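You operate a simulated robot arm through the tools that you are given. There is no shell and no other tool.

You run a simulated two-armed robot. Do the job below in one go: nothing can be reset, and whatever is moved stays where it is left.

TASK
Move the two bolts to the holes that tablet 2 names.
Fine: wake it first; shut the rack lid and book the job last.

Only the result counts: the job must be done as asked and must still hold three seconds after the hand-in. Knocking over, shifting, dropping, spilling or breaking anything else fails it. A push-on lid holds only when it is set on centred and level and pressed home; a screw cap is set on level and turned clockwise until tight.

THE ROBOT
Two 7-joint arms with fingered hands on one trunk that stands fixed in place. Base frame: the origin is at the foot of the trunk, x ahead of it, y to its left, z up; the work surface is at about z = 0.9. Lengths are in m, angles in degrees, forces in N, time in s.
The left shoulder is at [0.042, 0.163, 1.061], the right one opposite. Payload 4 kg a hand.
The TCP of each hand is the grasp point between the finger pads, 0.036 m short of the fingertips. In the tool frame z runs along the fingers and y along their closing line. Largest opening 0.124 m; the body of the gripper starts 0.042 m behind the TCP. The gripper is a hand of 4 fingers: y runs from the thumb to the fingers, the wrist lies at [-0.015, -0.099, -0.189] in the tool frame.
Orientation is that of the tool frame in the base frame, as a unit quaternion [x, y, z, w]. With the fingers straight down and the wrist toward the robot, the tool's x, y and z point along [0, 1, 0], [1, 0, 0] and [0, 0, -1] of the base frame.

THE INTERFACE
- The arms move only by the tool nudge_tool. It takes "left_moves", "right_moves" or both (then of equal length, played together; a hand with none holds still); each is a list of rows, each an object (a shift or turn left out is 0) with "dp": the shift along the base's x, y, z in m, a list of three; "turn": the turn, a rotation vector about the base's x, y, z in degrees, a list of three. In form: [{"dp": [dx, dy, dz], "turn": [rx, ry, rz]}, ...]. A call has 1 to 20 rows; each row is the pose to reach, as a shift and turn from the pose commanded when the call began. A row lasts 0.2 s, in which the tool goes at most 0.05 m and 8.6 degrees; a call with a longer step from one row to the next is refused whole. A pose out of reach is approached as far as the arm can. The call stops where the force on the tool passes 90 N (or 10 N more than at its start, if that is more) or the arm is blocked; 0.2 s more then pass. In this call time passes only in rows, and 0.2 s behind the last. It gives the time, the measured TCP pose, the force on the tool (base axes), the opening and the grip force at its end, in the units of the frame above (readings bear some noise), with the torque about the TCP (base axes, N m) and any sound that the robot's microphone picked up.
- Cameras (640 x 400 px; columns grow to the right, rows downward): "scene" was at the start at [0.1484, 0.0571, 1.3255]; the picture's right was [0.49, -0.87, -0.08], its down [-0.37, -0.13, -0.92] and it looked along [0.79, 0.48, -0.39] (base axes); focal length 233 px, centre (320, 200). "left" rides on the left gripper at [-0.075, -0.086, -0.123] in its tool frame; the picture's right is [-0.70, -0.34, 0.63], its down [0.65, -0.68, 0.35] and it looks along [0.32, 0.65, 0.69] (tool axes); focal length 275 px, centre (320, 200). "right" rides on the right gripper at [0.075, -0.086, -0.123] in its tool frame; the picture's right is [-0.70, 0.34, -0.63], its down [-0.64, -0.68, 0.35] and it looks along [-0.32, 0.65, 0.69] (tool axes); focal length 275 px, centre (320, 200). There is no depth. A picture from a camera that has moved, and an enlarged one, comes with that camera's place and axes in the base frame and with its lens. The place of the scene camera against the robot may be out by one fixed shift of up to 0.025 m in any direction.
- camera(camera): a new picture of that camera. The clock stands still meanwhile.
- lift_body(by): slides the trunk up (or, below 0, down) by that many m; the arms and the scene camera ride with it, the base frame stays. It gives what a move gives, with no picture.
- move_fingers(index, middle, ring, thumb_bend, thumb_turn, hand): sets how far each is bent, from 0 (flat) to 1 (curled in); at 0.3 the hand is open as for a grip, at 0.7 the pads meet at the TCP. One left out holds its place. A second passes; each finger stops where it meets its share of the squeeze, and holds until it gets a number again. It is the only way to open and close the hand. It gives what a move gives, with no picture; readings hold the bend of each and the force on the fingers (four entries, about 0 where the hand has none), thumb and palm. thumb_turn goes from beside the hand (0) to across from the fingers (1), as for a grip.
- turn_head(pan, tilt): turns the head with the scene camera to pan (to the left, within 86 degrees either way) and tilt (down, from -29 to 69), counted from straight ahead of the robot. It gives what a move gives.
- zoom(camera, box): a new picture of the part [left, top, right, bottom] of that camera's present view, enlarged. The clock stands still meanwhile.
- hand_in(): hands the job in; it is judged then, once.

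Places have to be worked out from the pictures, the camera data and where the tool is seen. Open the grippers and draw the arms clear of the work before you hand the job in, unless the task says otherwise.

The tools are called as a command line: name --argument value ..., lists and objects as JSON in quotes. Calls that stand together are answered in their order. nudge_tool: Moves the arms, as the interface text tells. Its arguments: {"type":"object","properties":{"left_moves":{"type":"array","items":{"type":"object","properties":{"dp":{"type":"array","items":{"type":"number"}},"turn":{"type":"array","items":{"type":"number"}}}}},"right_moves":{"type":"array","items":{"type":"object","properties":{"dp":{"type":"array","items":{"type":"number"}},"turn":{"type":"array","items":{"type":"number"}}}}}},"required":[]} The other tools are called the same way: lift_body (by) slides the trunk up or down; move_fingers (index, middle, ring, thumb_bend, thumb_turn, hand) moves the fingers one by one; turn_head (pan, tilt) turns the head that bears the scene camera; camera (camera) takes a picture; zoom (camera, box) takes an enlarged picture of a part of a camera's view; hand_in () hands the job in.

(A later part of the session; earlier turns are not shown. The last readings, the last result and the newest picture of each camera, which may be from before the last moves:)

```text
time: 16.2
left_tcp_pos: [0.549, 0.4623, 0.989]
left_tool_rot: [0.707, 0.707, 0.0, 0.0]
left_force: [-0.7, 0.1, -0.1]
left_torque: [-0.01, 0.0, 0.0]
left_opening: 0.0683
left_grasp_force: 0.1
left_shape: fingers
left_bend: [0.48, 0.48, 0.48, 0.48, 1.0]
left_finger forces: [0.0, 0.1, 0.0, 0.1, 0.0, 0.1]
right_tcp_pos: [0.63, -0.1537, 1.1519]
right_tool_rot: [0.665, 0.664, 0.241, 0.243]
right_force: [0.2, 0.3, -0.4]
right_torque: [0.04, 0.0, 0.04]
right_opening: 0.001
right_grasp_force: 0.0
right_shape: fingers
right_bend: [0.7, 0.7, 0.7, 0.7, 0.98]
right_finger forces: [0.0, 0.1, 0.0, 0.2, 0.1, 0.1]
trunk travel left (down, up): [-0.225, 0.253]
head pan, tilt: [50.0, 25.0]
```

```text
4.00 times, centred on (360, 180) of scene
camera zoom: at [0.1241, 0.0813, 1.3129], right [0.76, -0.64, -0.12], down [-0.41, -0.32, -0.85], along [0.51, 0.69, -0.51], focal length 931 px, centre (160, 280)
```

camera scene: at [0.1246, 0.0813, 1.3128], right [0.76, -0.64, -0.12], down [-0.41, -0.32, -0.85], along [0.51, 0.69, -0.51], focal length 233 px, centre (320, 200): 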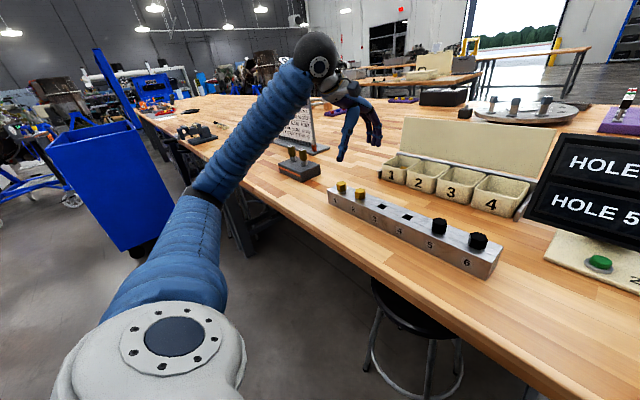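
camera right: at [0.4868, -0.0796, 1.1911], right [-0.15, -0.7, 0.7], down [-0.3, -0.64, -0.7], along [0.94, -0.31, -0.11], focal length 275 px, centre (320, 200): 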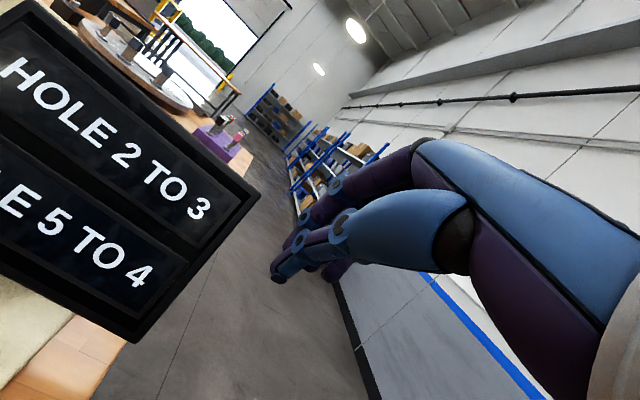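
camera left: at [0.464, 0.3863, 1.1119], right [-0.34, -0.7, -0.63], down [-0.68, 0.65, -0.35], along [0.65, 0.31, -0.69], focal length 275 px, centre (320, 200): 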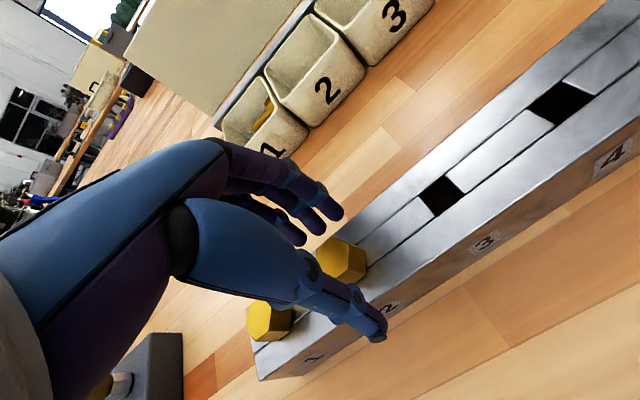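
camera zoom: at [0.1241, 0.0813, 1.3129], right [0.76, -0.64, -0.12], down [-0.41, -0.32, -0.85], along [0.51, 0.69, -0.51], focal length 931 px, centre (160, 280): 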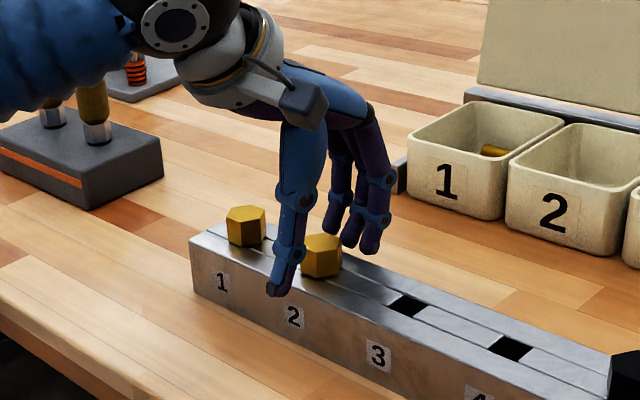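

No contact yet. I zoom on the fingers and head to check the centring in y before closing.

zoom --camera "left" --box '[220, 140, 480, 360]'

```text
1.82 times, centred on (350, 250) of left
camera zoom: at [0.464, 0.3863, 1.1119], right [-0.34, -0.7, -0.63], down [-0.68, 0.65, -0.35], along [0.65, 0.31, -0.69], focal length 500 px, centre (266, 109)
```

zoom: 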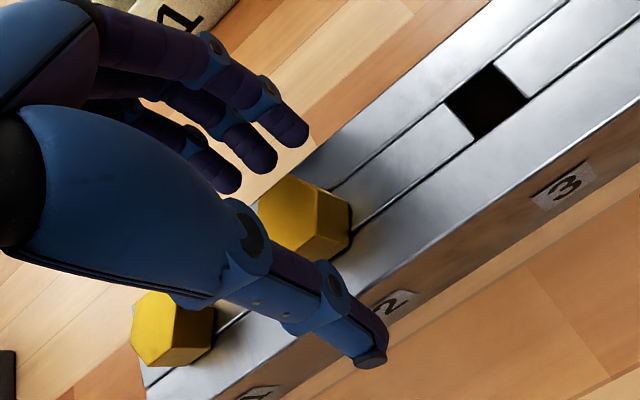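

Seen enlarged, the head is centred between thumb and middle finger to within about 2 mm. I close the left hand on it.

move_fingers --hand "left" --index 0.7 --middle 0.7 --ring 0.7 --thumb_bend 0.7

zoom --camera "left" --box '[220, 140, 480, 360]'

zoom --camera "scene" --box '[300, 130, 420, 230]'

```text
time: 17.2
left_tcp_pos: [0.5487, 0.4638, 0.9906]
left_tool_rot: [0.707, 0.707, 0.002, 0.001]
left_force: [8.6, 8.4, 24.1]
left_torque: [0.34, -1.51, 0.32]
left_opening: 0.0402
left_grasp_force: 30.4
left_shape: fingers
left_bend: [0.57, 0.55, 0.7, 0.63, 1.0]
left_finger forces: [19.5, 22.7, 0.1, 0.1, 17.3, 0.0]
right_tcp_pos: [0.6304, -0.1535, 1.1529]
right_tool_rot: [0.664, 0.665, 0.243, 0.241]
right_force: [0.0, -0.2, 0.0]
right_torque: [-0.02, -0.02, 0.0]
right_opening: 0.0008
right_grasp_force: 0.1
right_shape: fingers
right_bend: [0.7, 0.7, 0.7, 0.7, 0.98]
right_finger forces: [0.0, 0.0, 0.0, 0.0, 0.1, 0.1]
trunk travel left (down, up): [-0.225, 0.253]
head pan, tilt: [50.0, 25.0]
```

```text
1.82 times, centred on (350, 250) of left
camera zoom: at [0.4637, 0.3864, 1.1134], right [-0.33, -0.7, -0.64], down [-0.68, 0.64, -0.35], along [0.65, 0.32, -0.69], focal length 500 px, centre (266, 109)
```

zoom: 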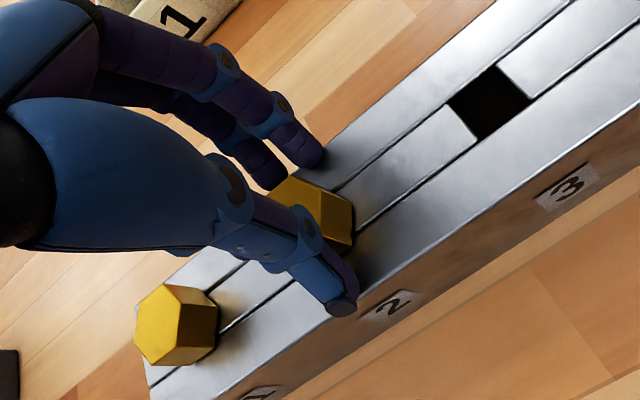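

```text
4.00 times, centred on (360, 180) of scene
camera zoom: at [0.1235, 0.081, 1.3132], right [0.76, -0.64, -0.12], down [-0.41, -0.32, -0.85], along [0.51, 0.69, -0.51], focal length 931 px, centre (160, 280)
```

zoom: 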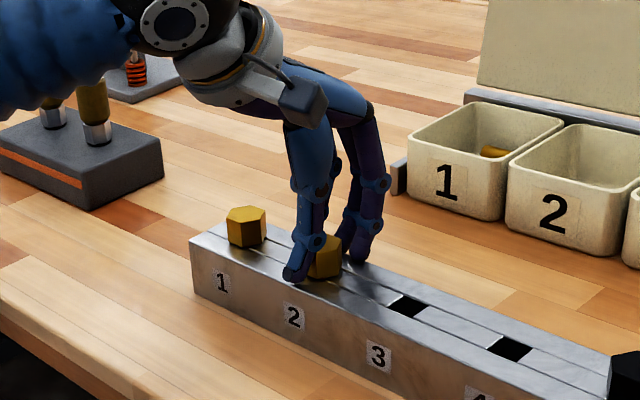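

Index, middle and thumb hold the head (about 20 N each), ring went past it. The upward force suggests the tips press on the rail, so I lift a little and see whether the bolt comes along.

nudge_tool --left_moves '[{"dp": [0.001, 0, 0.004]}, {"dp": [0.001, 0, 0.008]}, {"dp": [0.001, 0, 0.014]}, {"dp": [0.001, 0, 0.02]}]'

zoom --camera "left" --box '[220, 140, 480, 360]'

zoom --camera "scene" --box '[300, 130, 420, 230]'

```text
time: 18.2
left_tcp_pos: [0.5486, 0.462, 1.0085]
left_tool_rot: [0.707, 0.707, 0.0, 0.0]
left_force: [1.6, 0.4, -1.9]
left_torque: [0.01, -0.11, -0.02]
left_opening: 0.0218
left_grasp_force: 10.2
left_shape: fingers
left_bend: [0.63, 0.61, 0.7, 0.67, 1.0]
left_finger forces: [4.8, 5.7, 0.1, 0.1, 9.0, 0.0]
right_tcp_pos: [0.6308, -0.1542, 1.1524]
right_tool_rot: [0.664, 0.664, 0.242, 0.242]
right_force: [0.2, 0.2, -0.5]
right_torque: [0.0, -0.01, -0.03]
right_opening: 0.0008
right_grasp_force: 0.1
right_shape: fingers
right_bend: [0.7, 0.7, 0.7, 0.7, 0.98]
right_finger forces: [0.1, 0.0, 0.0, 0.0, 0.0, 0.0]
trunk travel left (down, up): [-0.225, 0.253]
head pan, tilt: [50.0, 25.0]
heard: pop
```

```text
1.82 times, centred on (350, 250) of left
camera zoom: at [0.4646, 0.3858, 1.1312], right [-0.34, -0.7, -0.63], down [-0.68, 0.65, -0.35], along [0.65, 0.31, -0.69], focal length 500 px, centre (266, 109)
```

zoom: 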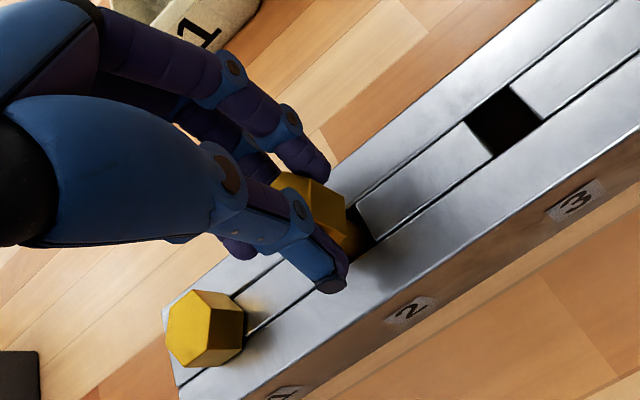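

```text
4.00 times, centred on (360, 180) of scene
camera zoom: at [0.1244, 0.0813, 1.3128], right [0.76, -0.64, -0.12], down [-0.41, -0.32, -0.85], along [0.51, 0.69, -0.51], focal length 931 px, centre (160, 280)
```

zoom: 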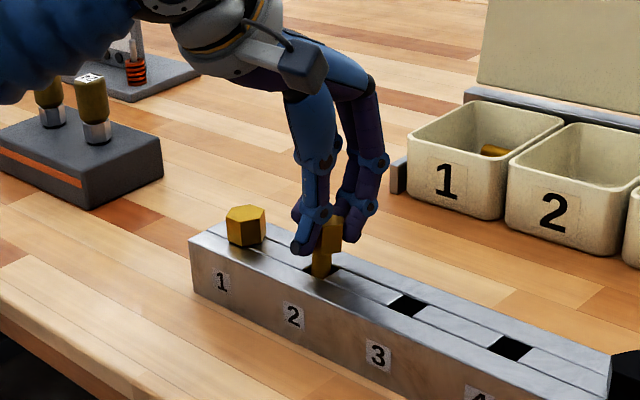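

A "pop" was heard and the bolt is rising out of hole 2 with the hand; grip has fallen to some 5–9 N. I firm up the grip a little and look closer.

move_fingers --hand "left" --index 0.76 --middle 0.76 --thumb_bend 0.76

zoom --camera "scene" --box '[340, 150, 400, 210]'

zoom --camera "left" --box '[290, 200, 410, 310]'

```text
time: 19.2
left_tcp_pos: [0.5502, 0.4628, 1.0083]
left_tool_rot: [0.707, 0.707, 0.0, 0.0]
left_force: [2.6, 0.7, -1.2]
left_torque: [0.02, -0.2, 0.0]
left_opening: 0.0193
left_grasp_force: 19.9
left_shape: fingers
left_bend: [0.63, 0.61, 0.7, 0.67, 1.0]
left_finger forces: [9.4, 12.0, 0.0, 0.1, 18.8, 0.1]
right_tcp_pos: [0.6311, -0.1531, 1.1504]
right_tool_rot: [0.664, 0.665, 0.242, 0.242]
right_force: [-0.5, -0.7, 0.5]
right_torque: [0.01, 0.02, 0.01]
right_opening: 0.0009
right_grasp_force: 0.1
right_shape: fingers
right_bend: [0.7, 0.7, 0.7, 0.7, 0.98]
right_finger forces: [0.1, 0.0, 0.0, 0.0, 0.0, 0.0]
trunk travel left (down, up): [-0.225, 0.253]
head pan, tilt: [50.0, 25.0]
```

```text
6.67 times, centred on (370, 180) of scene
camera zoom: at [0.1245, 0.0815, 1.3129], right [0.76, -0.64, -0.12], down [-0.41, -0.32, -0.85], along [0.51, 0.69, -0.51], focal length 1552 px, centre (-13, 333)
```

zoom: 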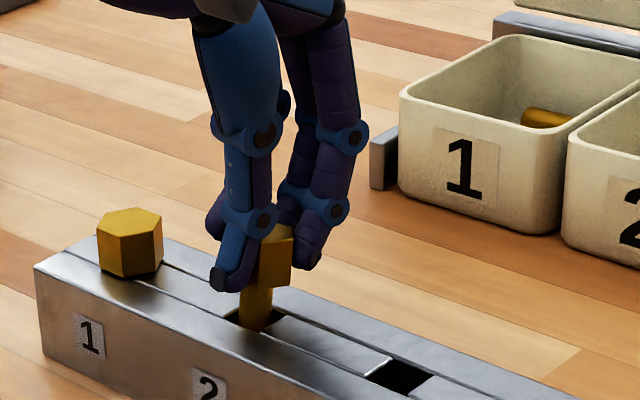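

```text
3.64 times, centred on (350, 255) of left
camera zoom: at [0.4648, 0.3861, 1.1315], right [-0.34, -0.7, -0.63], down [-0.68, 0.65, -0.35], along [0.65, 0.32, -0.69], focal length 1001 px, centre (211, 0)
```

zoom: 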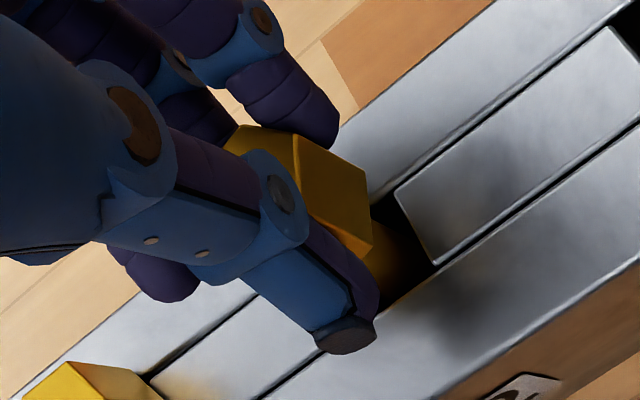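

The bolt is held nearly upright with its shank still in hole 2. I lift it straight up another 5 cm to free the shank.

nudge_tool --left_moves '[{"dp": [0, 0, 0.012]}, {"dp": [0, 0, 0.025]}, {"dp": [0, 0, 0.038]}, {"dp": [0, 0, 0.052]}]'

zoom --camera "scene" --box '[320, 110, 420, 210]'

zoom --camera "left" --box '[220, 140, 520, 340]'

```text
time: 20.2
left_tcp_pos: [0.5513, 0.4616, 1.0593]
left_tool_rot: [0.708, 0.706, -0.001, 0.0]
left_force: [-0.6, 0.5, -1.6]
left_torque: [0.02, -0.02, 0.0]
left_opening: 0.0187
left_grasp_force: 20.4
left_shape: fingers
left_bend: [0.63, 0.61, 0.7, 0.67, 1.0]
left_finger forces: [9.0, 11.3, 0.0, 0.0, 20.6, 0.0]
right_tcp_pos: [0.6305, -0.1539, 1.1521]
right_tool_rot: [0.665, 0.664, 0.241, 0.242]
right_force: [-0.3, 0.3, -0.6]
right_torque: [0.02, -0.04, 0.02]
right_opening: 0.0011
right_grasp_force: 0.2
right_shape: fingers
right_bend: [0.7, 0.7, 0.7, 0.7, 0.98]
right_finger forces: [0.0, 0.0, 0.0, 0.1, 0.0, 0.1]
trunk travel left (down, up): [-0.225, 0.253]
head pan, tilt: [50.0, 25.0]
```

```text
4.00 times, centred on (370, 160) of scene
camera zoom: at [0.1244, 0.0813, 1.3129], right [0.76, -0.64, -0.12], down [-0.41, -0.32, -0.85], along [0.51, 0.69, -0.51], focal length 931 px, centre (120, 360)
```

zoom: 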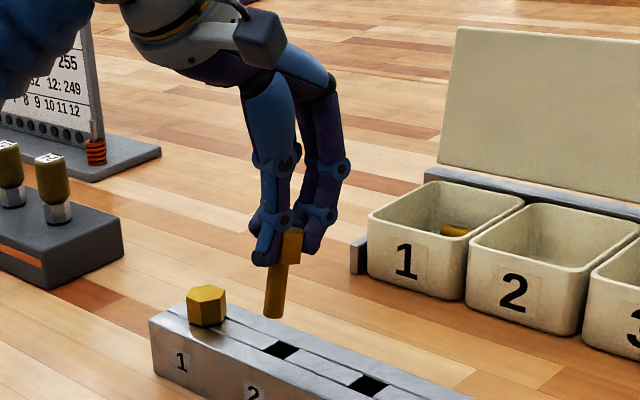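

```text
2.00 times, centred on (370, 240) of left
camera zoom: at [0.4656, 0.3861, 1.1837], right [-0.34, -0.7, -0.63], down [-0.68, 0.65, -0.34], along [0.65, 0.32, -0.69], focal length 551 px, centre (220, 120)
```

zoom: 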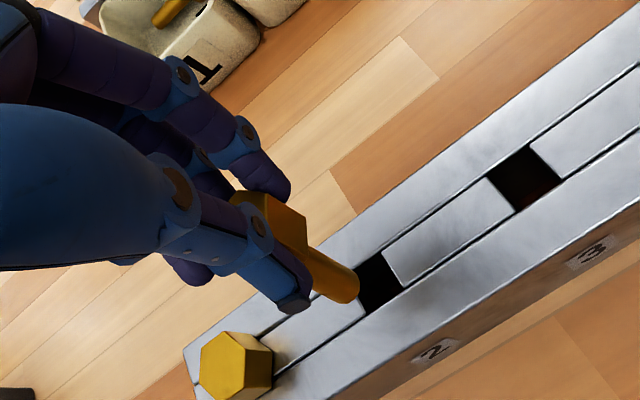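

The bolt is free, its shank tip roughly at (0.544, 0.466, 0.98), leaning a few degrees in the grip. I carry it over hole 3, stopping about 1 cm above the rail, and check from both cameras.

nudge_tool --left_moves '[{"dp": [0.002, -0.03, 0]}, {"dp": [0.004, -0.06, 0]}, {"dp": [0.004, -0.078, 0]}, {"dp": [0.004, -0.078, -0.01]}, {"dp": [0.004, -0.078, -0.018]}]'

zoom --camera "scene" --box '[350, 130, 450, 230]'

zoom --camera "left" --box '[260, 160, 500, 340]'

```text
time: 21.4
left_tcp_pos: [0.5549, 0.3853, 1.0426]
left_tool_rot: [0.707, 0.707, 0.0, 0.0]
left_force: [-1.0, -0.7, -0.9]
left_torque: [0.0, -0.01, 0.0]
left_opening: 0.0187
left_grasp_force: 20.8
left_shape: fingers
left_bend: [0.63, 0.61, 0.7, 0.67, 1.0]
left_finger forces: [9.2, 11.4, 0.1, 0.0, 20.3, 0.0]
right_tcp_pos: [0.6313, -0.1557, 1.1523]
right_tool_rot: [0.665, 0.664, 0.241, 0.242]
right_force: [0.0, 0.6, 0.0]
right_torque: [-0.01, 0.01, -0.03]
right_opening: 0.0009
right_grasp_force: 0.0
right_shape: fingers
right_bend: [0.7, 0.7, 0.7, 0.7, 0.98]
right_finger forces: [0.0, 0.0, 0.0, 0.1, 0.0, 0.1]
trunk travel left (down, up): [-0.225, 0.253]
head pan, tilt: [50.0, 25.0]
```

```text
4.00 times, centred on (400, 180) of scene
camera zoom: at [0.1245, 0.0812, 1.3129], right [0.76, -0.64, -0.12], down [-0.41, -0.32, -0.85], along [0.51, 0.69, -0.51], focal length 931 px, centre (0, 280)
```

zoom: 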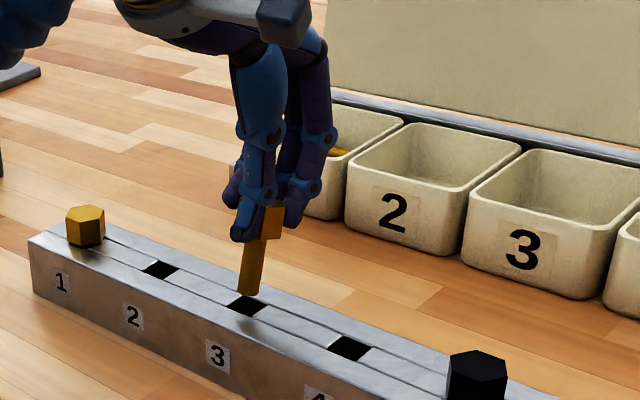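

```text
2.22 times, centred on (380, 250) of left
camera zoom: at [0.4702, 0.3085, 1.1654], right [-0.34, -0.7, -0.63], down [-0.68, 0.65, -0.35], along [0.65, 0.32, -0.69], focal length 612 px, centre (187, 89)
```

zoom: 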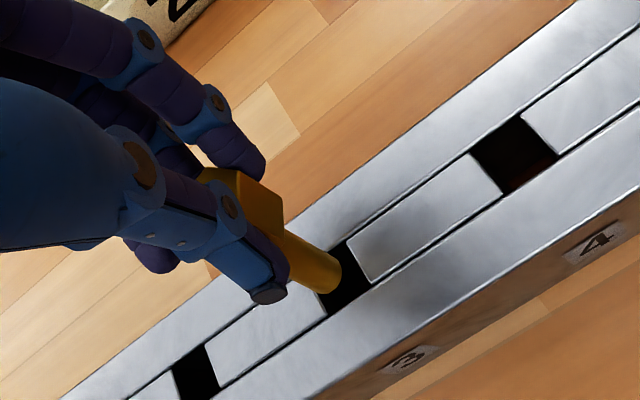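

The tip hangs about 1 cm above hole 3. I enlarge both views for fine alignment.

zoom --camera "scene" --box '[390, 175, 430, 215]'

zoom --camera "left" --box '[340, 230, 440, 300]'

```text
10.00 times, centred on (410, 195) of scene
camera zoom: at [0.1245, 0.0812, 1.3129], right [0.76, -0.64, -0.12], down [-0.41, -0.32, -0.85], along [0.51, 0.69, -0.51], focal length 2328 px, centre (-580, 250)
```

zoom: 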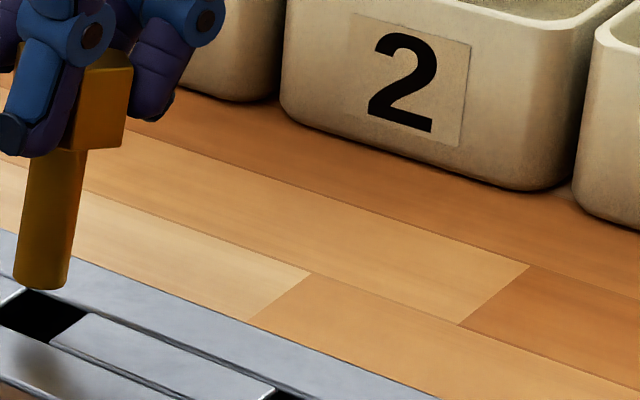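

```text
5.71 times, centred on (390, 265) of left
camera zoom: at [0.4702, 0.3085, 1.1654], right [-0.34, -0.7, -0.63], down [-0.68, 0.65, -0.35], along [0.65, 0.32, -0.69], focal length 1573 px, centre (-80, -171)
```

zoom: 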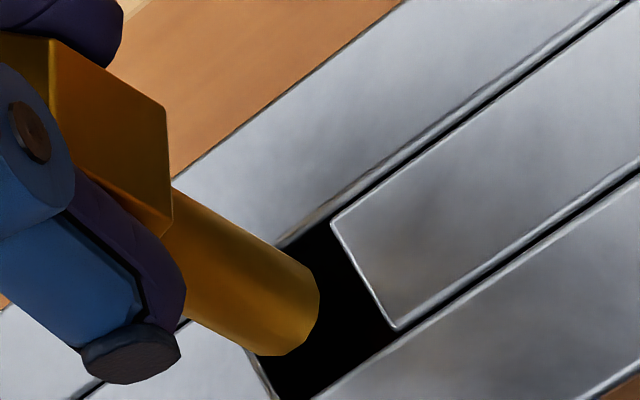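

Both views put the shank tip within about 1 mm of hole 3's centre and 11 mm above it, but the bolt leans roughly 10°. I swing the right hand over as a side camera (looking along +y) to measure the lean from a third direction.

nudge_tool --right_moves '[{"dp": [-0.0104, 0.0213, 0], "turn": [0, 0, 8.2]}, {"dp": [-0.0208, 0.0425, 0], "turn": [0, 0, 16.4]}, {"dp": [-0.0312, 0.0638, 0], "turn": [0, 0, 24.6]}, {"dp": [-0.0416, 0.0851, 0], "turn": [0, 0, 32.8]}, {"dp": [-0.052, 0.1064, 0], "turn": [0, 0, 41]}, {"dp": [-0.0625, 0.1276, 0], "turn": [0, 0, 49.2]}, {"dp": [-0.0729, 0.1489, 0], "turn": [0, 0, 57.4]}, {"dp": [-0.0833, 0.1702, 0], "turn": [0, 0, 65.6]}, {"dp": [-0.0937, 0.1915, 0], "turn": [0, 0, 73.8]}, {"dp": [-0.1041, 0.2127, 0], "turn": [0, 0, 82]}, {"dp": [-0.1145, 0.234, 0], "turn": [0, 0, 90]}]'

camera --camera "right"

camera --camera "scene"

```text
time: 23.8
left_tcp_pos: [0.5542, 0.3865, 1.0437]
left_tool_rot: [0.707, 0.707, -0.001, -0.001]
left_force: [0.5, 0.6, -0.2]
left_torque: [0.04, -0.03, -0.01]
left_opening: 0.0186
left_grasp_force: 21.0
left_shape: fingers
left_bend: [0.63, 0.61, 0.7, 0.67, 1.0]
left_finger forces: [9.2, 11.4, 0.1, 0.1, 20.6, 0.1]
right_tcp_pos: [0.5261, 0.0597, 1.1542]
right_tool_rot: [0.066, 0.937, 0.342, 0.025]
right_force: [-0.1, -0.2, 0.4]
right_torque: [-0.01, -0.04, -0.01]
right_opening: 0.0011
right_grasp_force: 0.2
right_shape: fingers
right_bend: [0.7, 0.7, 0.7, 0.7, 0.98]
right_finger forces: [0.0, 0.0, 0.1, 0.1, 0.0, 0.0]
right hand out of reach, approached as far as the arm can: row 11
trunk travel left (down, up): [-0.225, 0.253]
head pan, tilt: [50.0, 25.0]
```

```text
taken
camera right: at [0.4327, -0.0724, 1.192], right [0.67, -0.25, 0.7], down [0.6, -0.39, -0.7], along [0.44, 0.89, -0.11], focal length 275 px, centre (320, 200)
```

right: 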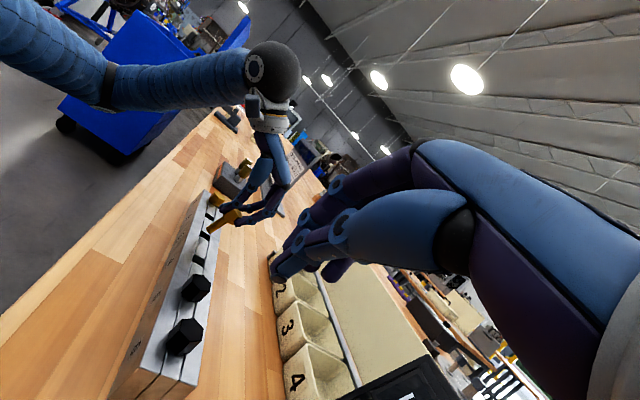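

```text
taken
camera scene: at [0.1234, 0.0807, 1.3131], right [0.76, -0.64, -0.12], down [-0.41, -0.32, -0.85], along [0.51, 0.69, -0.51], focal length 233 px, centre (320, 200)
```

scene: 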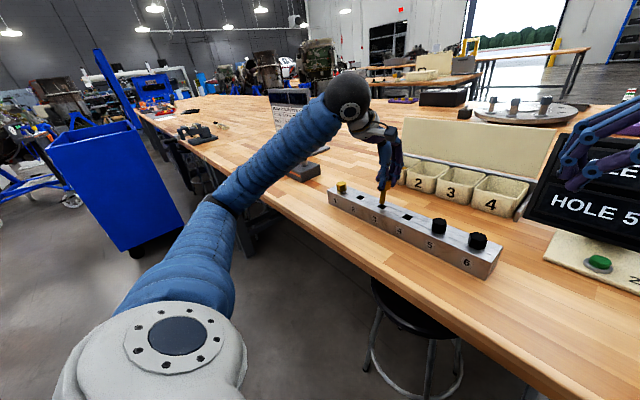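

The side view works: the bolt is seen at about (222, 222). I enlarge it.

zoom --camera "right" --box '[180, 160, 300, 270]'

```text
3.64 times, centred on (240, 215) of right
camera zoom: at [0.4327, -0.0724, 1.192], right [0.67, -0.25, 0.7], down [0.6, -0.39, -0.7], along [0.44, 0.89, -0.11], focal length 1001 px, centre (611, 146)
```

zoom: 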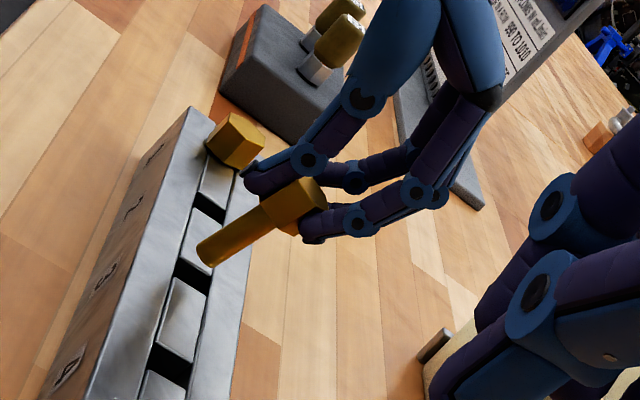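

The third view settles it: the shank leans toward the robot (−x) by about 18°, with almost no lean in y. I pitch the left hand by −18.5° about y to bring the bolt upright, shifting the TCP back 27 mm so the tip stays over hole 3.

nudge_tool --left_moves '[{"dp": [-0.007, 0, 0.005], "turn": [0, -4.6, 0]}, {"dp": [-0.014, 0, 0.005], "turn": [0, -9.2, 0]}, {"dp": [-0.0205, 0, 0.005], "turn": [0, -13.9, 0]}, {"dp": [-0.0267, 0, 0.004], "turn": [0, -18.5, 0]}]'

zoom --camera "right" --box '[180, 160, 300, 270]'

zoom --camera "left" --box '[300, 200, 460, 320]'

zoom --camera "scene" --box '[350, 160, 420, 230]'

```text
time: 24.8
left_tcp_pos: [0.5274, 0.3844, 1.047]
left_tool_rot: [0.698, 0.697, 0.114, 0.115]
left_force: [-0.4, -0.2, -1.0]
left_torque: [0.0, 0.01, -0.02]
left_opening: 0.018
left_grasp_force: 20.3
left_shape: fingers
left_bend: [0.63, 0.61, 0.7, 0.67, 1.0]
left_finger forces: [9.2, 11.5, 0.0, 0.0, 20.5, 0.1]
right_tcp_pos: [0.5254, 0.0594, 1.1527]
right_tool_rot: [0.066, 0.937, 0.341, 0.024]
right_force: [0.5, -0.6, 0.3]
right_torque: [-0.02, -0.03, 0.0]
right_opening: 0.001
right_grasp_force: 0.1
right_shape: fingers
right_bend: [0.7, 0.7, 0.7, 0.7, 0.98]
right_finger forces: [0.0, 0.1, 0.1, 0.0, 0.0, 0.0]
trunk travel left (down, up): [-0.225, 0.253]
head pan, tilt: [50.0, 25.0]
```

```text
3.64 times, centred on (240, 215) of right
camera zoom: at [0.4325, -0.0722, 1.192], right [0.67, -0.25, 0.7], down [0.6, -0.39, -0.7], along [0.45, 0.89, -0.11], focal length 1001 px, centre (611, 146)
```

zoom: 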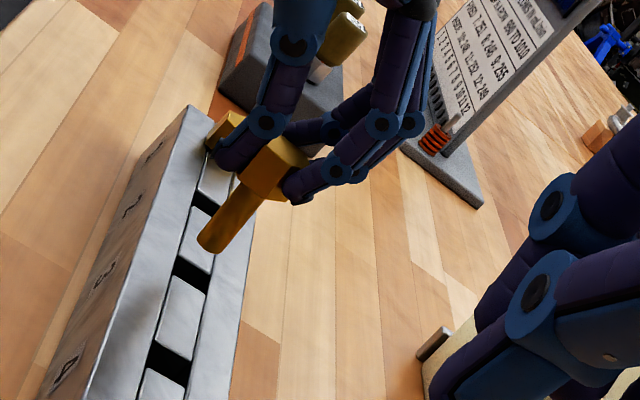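

```text
3.33 times, centred on (380, 260) of left
camera zoom: at [0.407, 0.308, 1.1364], right [-0.12, -0.7, -0.71], down [-0.54, 0.65, -0.54], along [0.84, 0.31, -0.45], focal length 918 px, centre (120, 0)
```

zoom: 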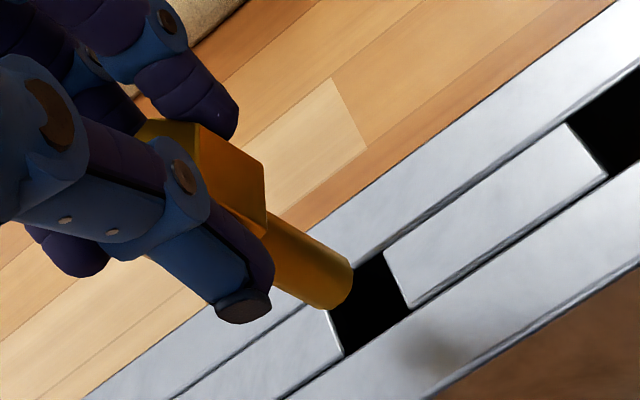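

```text
5.71 times, centred on (385, 195) of scene
camera zoom: at [0.1235, 0.0811, 1.3131], right [0.76, -0.64, -0.12], down [-0.41, -0.32, -0.85], along [0.51, 0.69, -0.51], focal length 1330 px, centre (-51, 229)
```

zoom: 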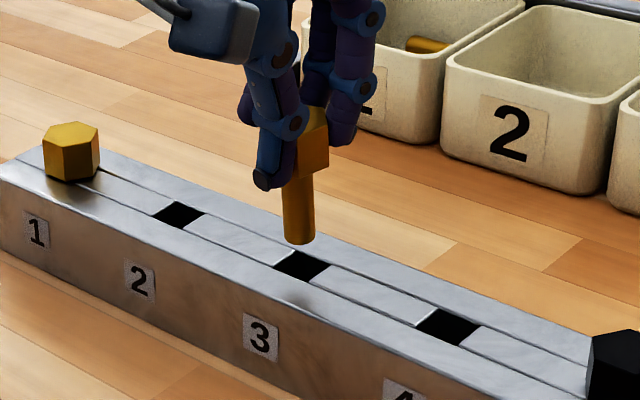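

The bolt is now upright and its tip sits about 15 mm above hole 3, centred to within ~1 mm. I lower it 25 mm so the tip enters the hole.

nudge_tool --left_moves '[{"dp": [0.0007, 0, -0.007]}, {"dp": [0.0007, 0, -0.013]}, {"dp": [0.0007, 0, -0.018]}, {"dp": [0.0007, 0, -0.022]}, {"dp": [0.0007, 0, -0.026]}]'

zoom --camera "right" --box '[180, 160, 300, 270]'

zoom --camera "left" --box '[300, 200, 460, 320]'

zoom --camera "scene" --box '[350, 160, 420, 230]'

```text
time: 26.0
left_tcp_pos: [0.5301, 0.3837, 1.0252]
left_tool_rot: [0.697, 0.698, 0.116, 0.116]
left_force: [5.0, -2.0, 33.6]
left_torque: [0.0, -0.73, 0.0]
left_opening: 0.0158
left_grasp_force: 24.3
left_shape: fingers
left_bend: [0.62, 0.59, 0.7, 0.68, 1.0]
left_finger forces: [12.5, 14.8, 0.0, 0.0, 21.1, 0.0]
right_tcp_pos: [0.5254, 0.0602, 1.1537]
right_tool_rot: [0.066, 0.937, 0.342, 0.024]
right_force: [-0.2, -0.2, 0.4]
right_torque: [0.0, -0.01, 0.01]
right_opening: 0.001
right_grasp_force: 0.0
right_shape: fingers
right_bend: [0.7, 0.7, 0.7, 0.7, 0.98]
right_finger forces: [0.0, 0.0, 0.1, 0.1, 0.1, 0.0]
trunk travel left (down, up): [-0.225, 0.253]
head pan, tilt: [50.0, 25.0]
```

```text
3.64 times, centred on (240, 215) of right
camera zoom: at [0.4322, -0.073, 1.1925], right [0.67, -0.25, 0.7], down [0.6, -0.39, -0.7], along [0.45, 0.89, -0.11], focal length 1001 px, centre (611, 146)
```

zoom: 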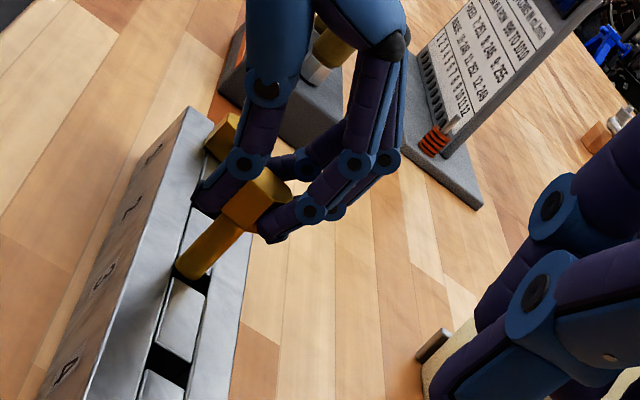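

```text
3.33 times, centred on (380, 260) of left
camera zoom: at [0.409, 0.3076, 1.1132], right [-0.11, -0.7, -0.71], down [-0.53, 0.65, -0.55], along [0.84, 0.32, -0.44], focal length 918 px, centre (120, 0)
```

zoom: 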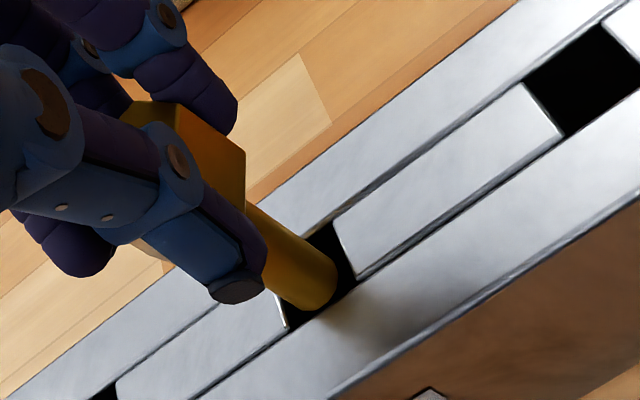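

```text
5.71 times, centred on (385, 195) of scene
camera zoom: at [0.1229, 0.08, 1.3136], right [0.76, -0.64, -0.12], down [-0.41, -0.32, -0.85], along [0.51, 0.69, -0.51], focal length 1330 px, centre (-51, 229)
```

zoom: 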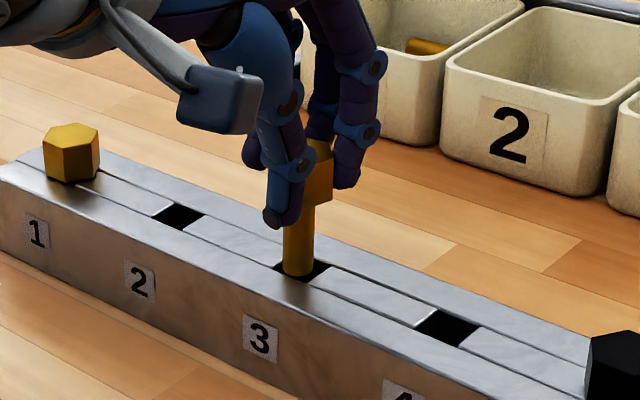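

The tip landed on the front edge of the hole (33 N up). I lift 1 cm, shift 3 mm away from the robot, and lower again gently.

nudge_tool --left_moves '[{"dp": [0, 0, 0.006]}, {"dp": [0.0015, 0, 0.01]}, {"dp": [0.003, -0.0005, 0.01]}, {"dp": [0.003, -0.0005, 0.006]}, {"dp": [0.003, -0.0005, 0.003]}, {"dp": [0.003, -0.0005, 0.0]}]'

zoom --camera "left" --box '[320, 220, 420, 290]'

zoom --camera "scene" --box '[350, 160, 420, 230]'

```text
time: 27.4
left_tcp_pos: [0.5316, 0.3839, 1.0241]
left_tool_rot: [0.697, 0.698, 0.116, 0.115]
left_force: [2.9, -0.6, 33.2]
left_torque: [-0.01, -0.48, -0.02]
left_opening: 0.0158
left_grasp_force: 24.9
left_shape: fingers
left_bend: [0.62, 0.6, 0.7, 0.68, 1.0]
left_finger forces: [11.7, 14.2, 0.1, 0.0, 23.5, 0.0]
right_tcp_pos: [0.5256, 0.0589, 1.1542]
right_tool_rot: [0.066, 0.937, 0.342, 0.025]
right_force: [-0.6, -0.2, -0.1]
right_torque: [0.0, -0.01, 0.02]
right_opening: 0.0012
right_grasp_force: 0.0
right_shape: fingers
right_bend: [0.7, 0.7, 0.7, 0.7, 0.98]
right_finger forces: [0.0, 0.0, 0.0, 0.0, 0.0, 0.0]
trunk travel left (down, up): [-0.225, 0.253]
head pan, tilt: [50.0, 25.0]
```

```text
5.71 times, centred on (370, 255) of left
camera zoom: at [0.4111, 0.3071, 1.1129], right [-0.11, -0.7, -0.71], down [-0.53, 0.65, -0.55], along [0.84, 0.32, -0.44], focal length 1573 px, centre (34, -114)
```

zoom: 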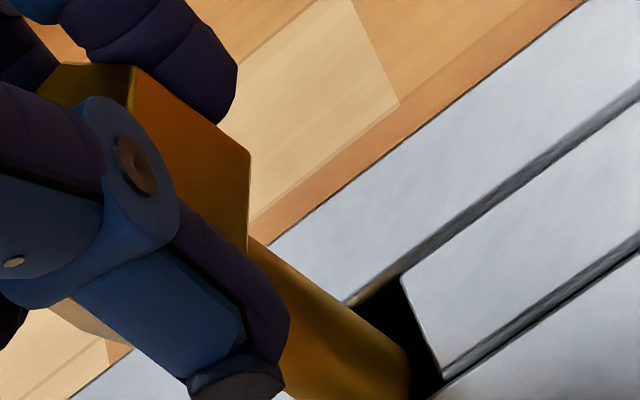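

```text
5.71 times, centred on (385, 195) of scene
camera zoom: at [0.1225, 0.0802, 1.3136], right [0.76, -0.64, -0.12], down [-0.41, -0.32, -0.85], along [0.51, 0.69, -0.51], focal length 1330 px, centre (-51, 229)
```

zoom: 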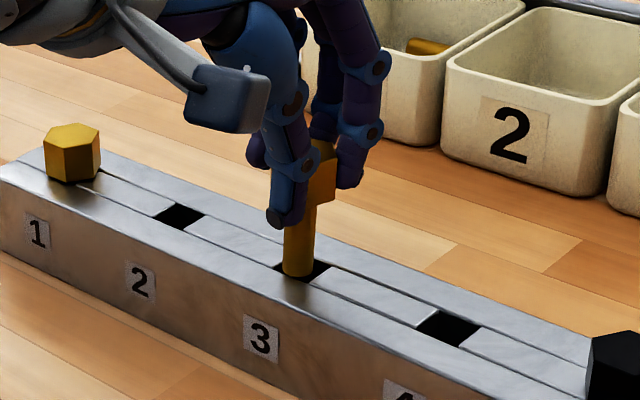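

Still resting on the front edge; the scene view says the tip is about 3 mm short in x. I lift again, shift 3.5 mm more in +x, and lower in small steps.

nudge_tool --left_moves '[{"dp": [0, 0, 0.006]}, {"dp": [0.0018, 0.0005, 0.01]}, {"dp": [0.0035, 0.001, 0.01]}]'

zoom --camera "left" --box '[320, 220, 440, 310]'

zoom --camera "scene" --box '[360, 170, 410, 220]'

zoom --camera "right" --box '[190, 180, 270, 250]'

```text
time: 28.2
left_tcp_pos: [0.5355, 0.3849, 1.0303]
left_tool_rot: [0.698, 0.698, 0.113, 0.113]
left_force: [0.6, -0.4, -1.6]
left_torque: [-0.02, 0.01, 0.01]
left_opening: 0.016
left_grasp_force: 19.6
left_shape: fingers
left_bend: [0.64, 0.61, 0.7, 0.67, 1.0]
left_finger forces: [9.9, 11.9, 0.0, 0.1, 18.7, 0.0]
right_tcp_pos: [0.5269, 0.0606, 1.1526]
right_tool_rot: [0.066, 0.937, 0.341, 0.023]
right_force: [-0.8, 0.1, 0.2]
right_torque: [-0.01, -0.02, 0.01]
right_opening: 0.0009
right_grasp_force: 0.1
right_shape: fingers
right_bend: [0.7, 0.7, 0.7, 0.7, 0.98]
right_finger forces: [0.0, 0.1, 0.0, 0.1, 0.1, 0.1]
trunk travel left (down, up): [-0.225, 0.253]
head pan, tilt: [50.0, 25.0]
```

```text
4.44 times, centred on (380, 265) of left
camera zoom: at [0.4158, 0.3087, 1.1197], right [-0.12, -0.7, -0.71], down [-0.54, 0.64, -0.54], along [0.83, 0.32, -0.45], focal length 1224 px, centre (53, -89)
```

zoom: 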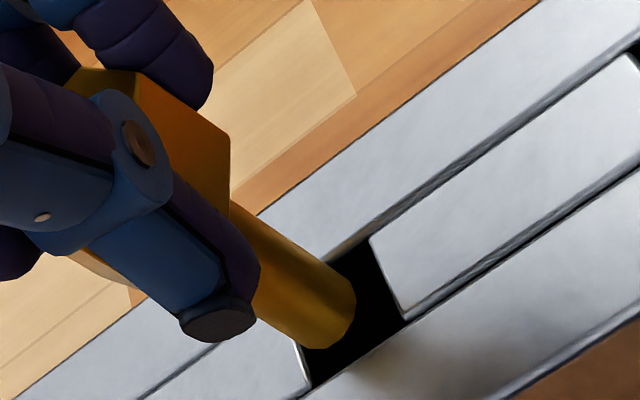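

```text
8.00 times, centred on (385, 195) of scene
camera zoom: at [0.1243, 0.0815, 1.3127], right [0.76, -0.64, -0.12], down [-0.41, -0.32, -0.85], along [0.51, 0.69, -0.51], focal length 1862 px, centre (-200, 240)
```

zoom: 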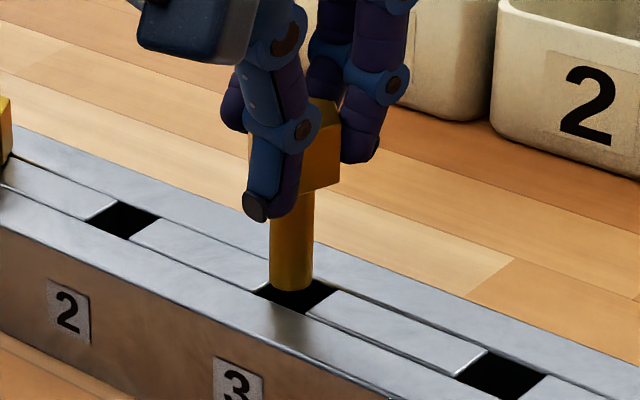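

```text
5.71 times, centred on (230, 215) of right
camera zoom: at [0.4335, -0.0715, 1.1913], right [0.67, -0.25, 0.7], down [0.6, -0.39, -0.7], along [0.44, 0.89, -0.11], focal length 1573 px, centre (834, 114)
```

zoom: 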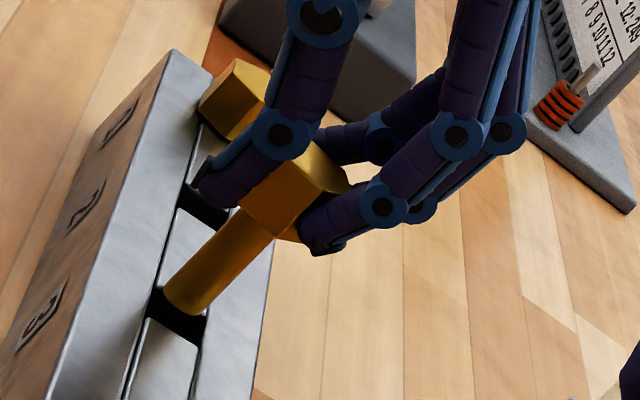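

Both views now agree the tip still lies ~2.5–3 mm toward the robot from the hole's centre. I shift +2.8 mm in x at this height and lower again.

nudge_tool --left_moves '[{"dp": [0.0028, 0, 0]}, {"dp": [0.0028, 0, -0.004]}, {"dp": [0.0028, 0, -0.008]}, {"dp": [0.0028, 0, -0.012]}]'

zoom --camera "left" --box '[320, 220, 440, 310]'

zoom --camera "scene" --box '[360, 170, 410, 220]'

```text
time: 29.2
left_tcp_pos: [0.5389, 0.3849, 1.0192]
left_tool_rot: [0.699, 0.697, 0.114, 0.114]
left_force: [0.0, 0.1, -1.4]
left_torque: [-0.03, 0.03, -0.01]
left_opening: 0.016
left_grasp_force: 20.3
left_shape: fingers
left_bend: [0.64, 0.61, 0.7, 0.67, 1.0]
left_finger forces: [9.9, 11.7, 0.0, 0.0, 18.7, 0.1]
right_tcp_pos: [0.5277, 0.0611, 1.1527]
right_tool_rot: [0.066, 0.937, 0.341, 0.024]
right_force: [-0.4, 0.2, 0.2]
right_torque: [-0.03, -0.01, 0.01]
right_opening: 0.0011
right_grasp_force: 0.1
right_shape: fingers
right_bend: [0.7, 0.7, 0.7, 0.7, 0.98]
right_finger forces: [0.0, 0.1, 0.0, 0.0, 0.0, 0.1]
trunk travel left (down, up): [-0.225, 0.253]
head pan, tilt: [50.0, 25.0]
```

```text
4.44 times, centred on (380, 265) of left
camera zoom: at [0.418, 0.3083, 1.1091], right [-0.12, -0.7, -0.71], down [-0.54, 0.65, -0.54], along [0.84, 0.31, -0.45], focal length 1224 px, centre (53, -89)
```

zoom: 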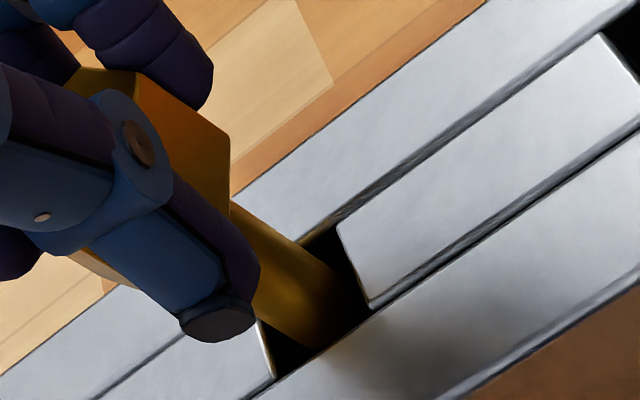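

```text
8.00 times, centred on (385, 195) of scene
camera zoom: at [0.1242, 0.0814, 1.3129], right [0.76, -0.64, -0.12], down [-0.41, -0.32, -0.85], along [0.51, 0.69, -0.51], focal length 1862 px, centre (-200, 240)
```

zoom: 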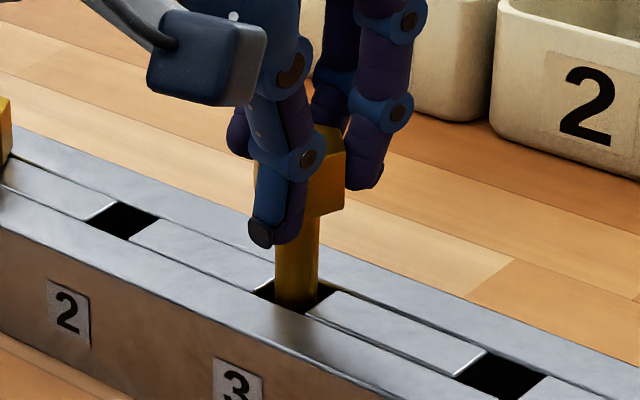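

No contact force and the TCP is below the earlier contact height: the tip is in hole 3. I continue straight down 20 mm.

nudge_tool --left_moves '[{"dp": [0, 0, -0.005]}, {"dp": [0, 0, -0.01]}, {"dp": [0, 0, -0.015]}, {"dp": [0, 0, -0.02]}]'

zoom --camera "scene" --box '[360, 170, 410, 220]'

zoom --camera "right" --box '[190, 180, 270, 250]'

```text
time: 30.2
left_tcp_pos: [0.5376, 0.3845, 1.0001]
left_tool_rot: [0.698, 0.698, 0.114, 0.114]
left_force: [-0.3, -0.9, -1.2]
left_torque: [-0.01, 0.04, -0.04]
left_opening: 0.0159
left_grasp_force: 19.9
left_shape: fingers
left_bend: [0.64, 0.61, 0.7, 0.67, 1.0]
left_finger forces: [9.9, 11.7, 0.1, 0.1, 18.7, 0.1]
right_tcp_pos: [0.5274, 0.0609, 1.1519]
right_tool_rot: [0.066, 0.937, 0.341, 0.023]
right_force: [0.5, -0.9, 0.1]
right_torque: [-0.03, 0.01, 0.01]
right_opening: 0.0007
right_grasp_force: 0.0
right_shape: fingers
right_bend: [0.7, 0.7, 0.7, 0.7, 0.98]
right_finger forces: [0.1, 0.0, 0.0, 0.0, 0.0, 0.1]
trunk travel left (down, up): [-0.225, 0.253]
head pan, tilt: [50.0, 25.0]
```

```text
8.00 times, centred on (385, 195) of scene
camera zoom: at [0.1243, 0.0814, 1.3129], right [0.76, -0.64, -0.12], down [-0.41, -0.32, -0.85], along [0.51, 0.69, -0.51], focal length 1862 px, centre (-200, 240)
```

zoom: 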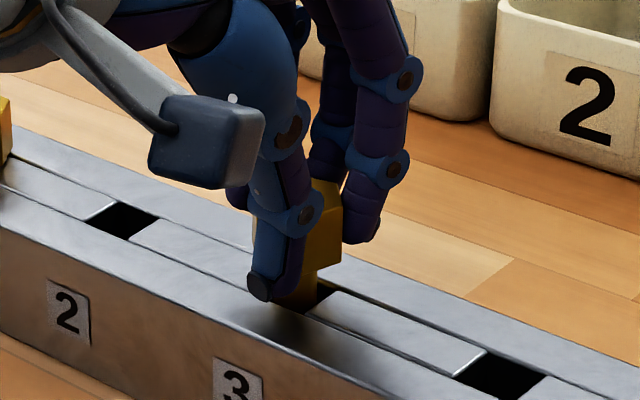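

```text
5.71 times, centred on (230, 215) of right
camera zoom: at [0.4334, -0.0716, 1.1915], right [0.67, -0.25, 0.7], down [0.6, -0.39, -0.7], along [0.44, 0.89, -0.11], focal length 1573 px, centre (834, 114)
```

zoom: 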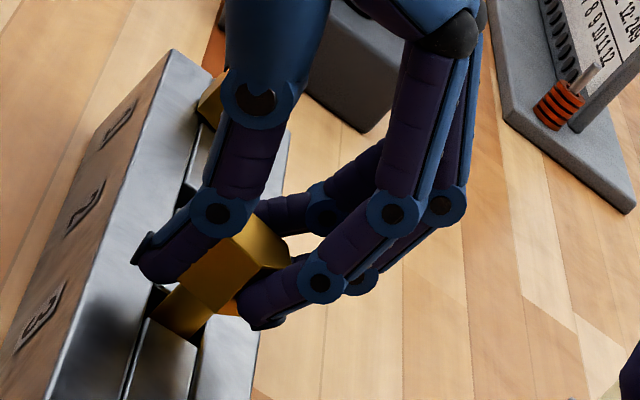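

The shank is about two thirds in, with no side load. I lower 4 mm more, then open the fingers gently to let the bolt drop home.

nudge_tool --left_moves '[{"dp": [0, 0, -0.002]}, {"dp": [0, 0, -0.004]}]'

move_fingers --hand "left" --index 0.5 --middle 0.5 --ring 0.5 --thumb_bend 0.55

zoom --camera "scene" --box '[360, 170, 410, 220]'

zoom --camera "right" --box '[190, 180, 270, 250]'

```text
time: 30.8
left_tcp_pos: [0.5377, 0.3852, 0.9954]
left_tool_rot: [0.698, 0.698, 0.114, 0.114]
left_force: [0.1, -0.2, -1.4]
left_torque: [0.03, 0.01, 0.0]
left_opening: 0.0162
left_grasp_force: 20.4
left_shape: fingers
left_bend: [0.64, 0.61, 0.7, 0.67, 1.0]
left_finger forces: [9.9, 11.7, 0.1, 0.0, 18.7, 0.1]
right_tcp_pos: [0.5274, 0.0593, 1.1523]
right_tool_rot: [0.067, 0.937, 0.342, 0.023]
right_force: [-0.6, 0.1, 0.5]
right_torque: [-0.01, 0.03, 0.0]
right_opening: 0.0008
right_grasp_force: 0.0
right_shape: fingers
right_bend: [0.7, 0.7, 0.7, 0.7, 0.98]
right_finger forces: [0.0, 0.0, 0.0, 0.1, 0.0, 0.0]
trunk travel left (down, up): [-0.225, 0.253]
head pan, tilt: [50.0, 25.0]
```

```text
time: 31.8
left_tcp_pos: [0.5365, 0.3844, 0.996]
left_tool_rot: [0.698, 0.698, 0.114, 0.115]
left_force: [2.1, -0.3, 23.2]
left_torque: [-0.05, 0.26, -0.04]
left_opening: 0.0451
left_grasp_force: 10.8
left_shape: fingers
left_bend: [0.5, 0.5, 0.5, 0.58, 1.0]
left_finger forces: [0.1, 0.1, 0.0, 0.1, 22.8, 0.1]
right_tcp_pos: [0.5254, 0.0593, 1.1529]
right_tool_rot: [0.067, 0.938, 0.341, 0.025]
right_force: [0.1, -0.5, 0.9]
right_torque: [0.0, 0.02, 0.0]
right_opening: 0.0009
right_grasp_force: 0.1
right_shape: fingers
right_bend: [0.7, 0.7, 0.7, 0.7, 0.98]
right_finger forces: [0.0, 0.0, 0.1, 0.0, 0.1, 0.0]
trunk travel left (down, up): [-0.225, 0.253]
head pan, tilt: [50.0, 25.0]
```

```text
8.00 times, centred on (385, 195) of scene
camera zoom: at [0.1232, 0.0806, 1.3132], right [0.76, -0.64, -0.12], down [-0.41, -0.32, -0.85], along [0.51, 0.69, -0.51], focal length 1862 px, centre (-200, 240)
```

zoom: 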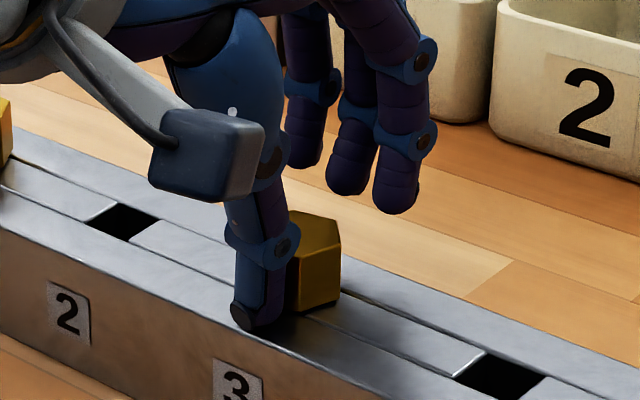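

```text
5.71 times, centred on (230, 215) of right
camera zoom: at [0.4325, -0.0723, 1.192], right [0.67, -0.25, 0.7], down [0.6, -0.39, -0.7], along [0.44, 0.89, -0.11], focal length 1573 px, centre (834, 114)
```

zoom: 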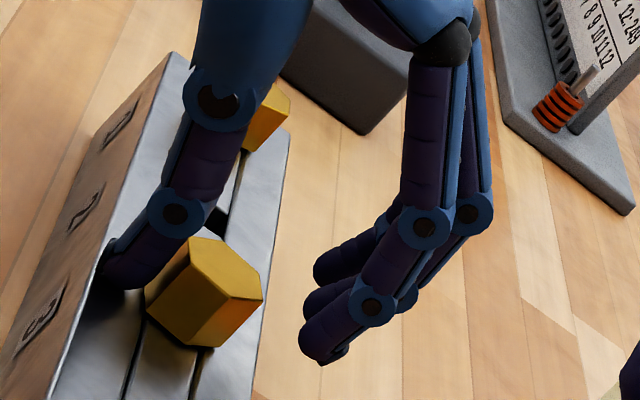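

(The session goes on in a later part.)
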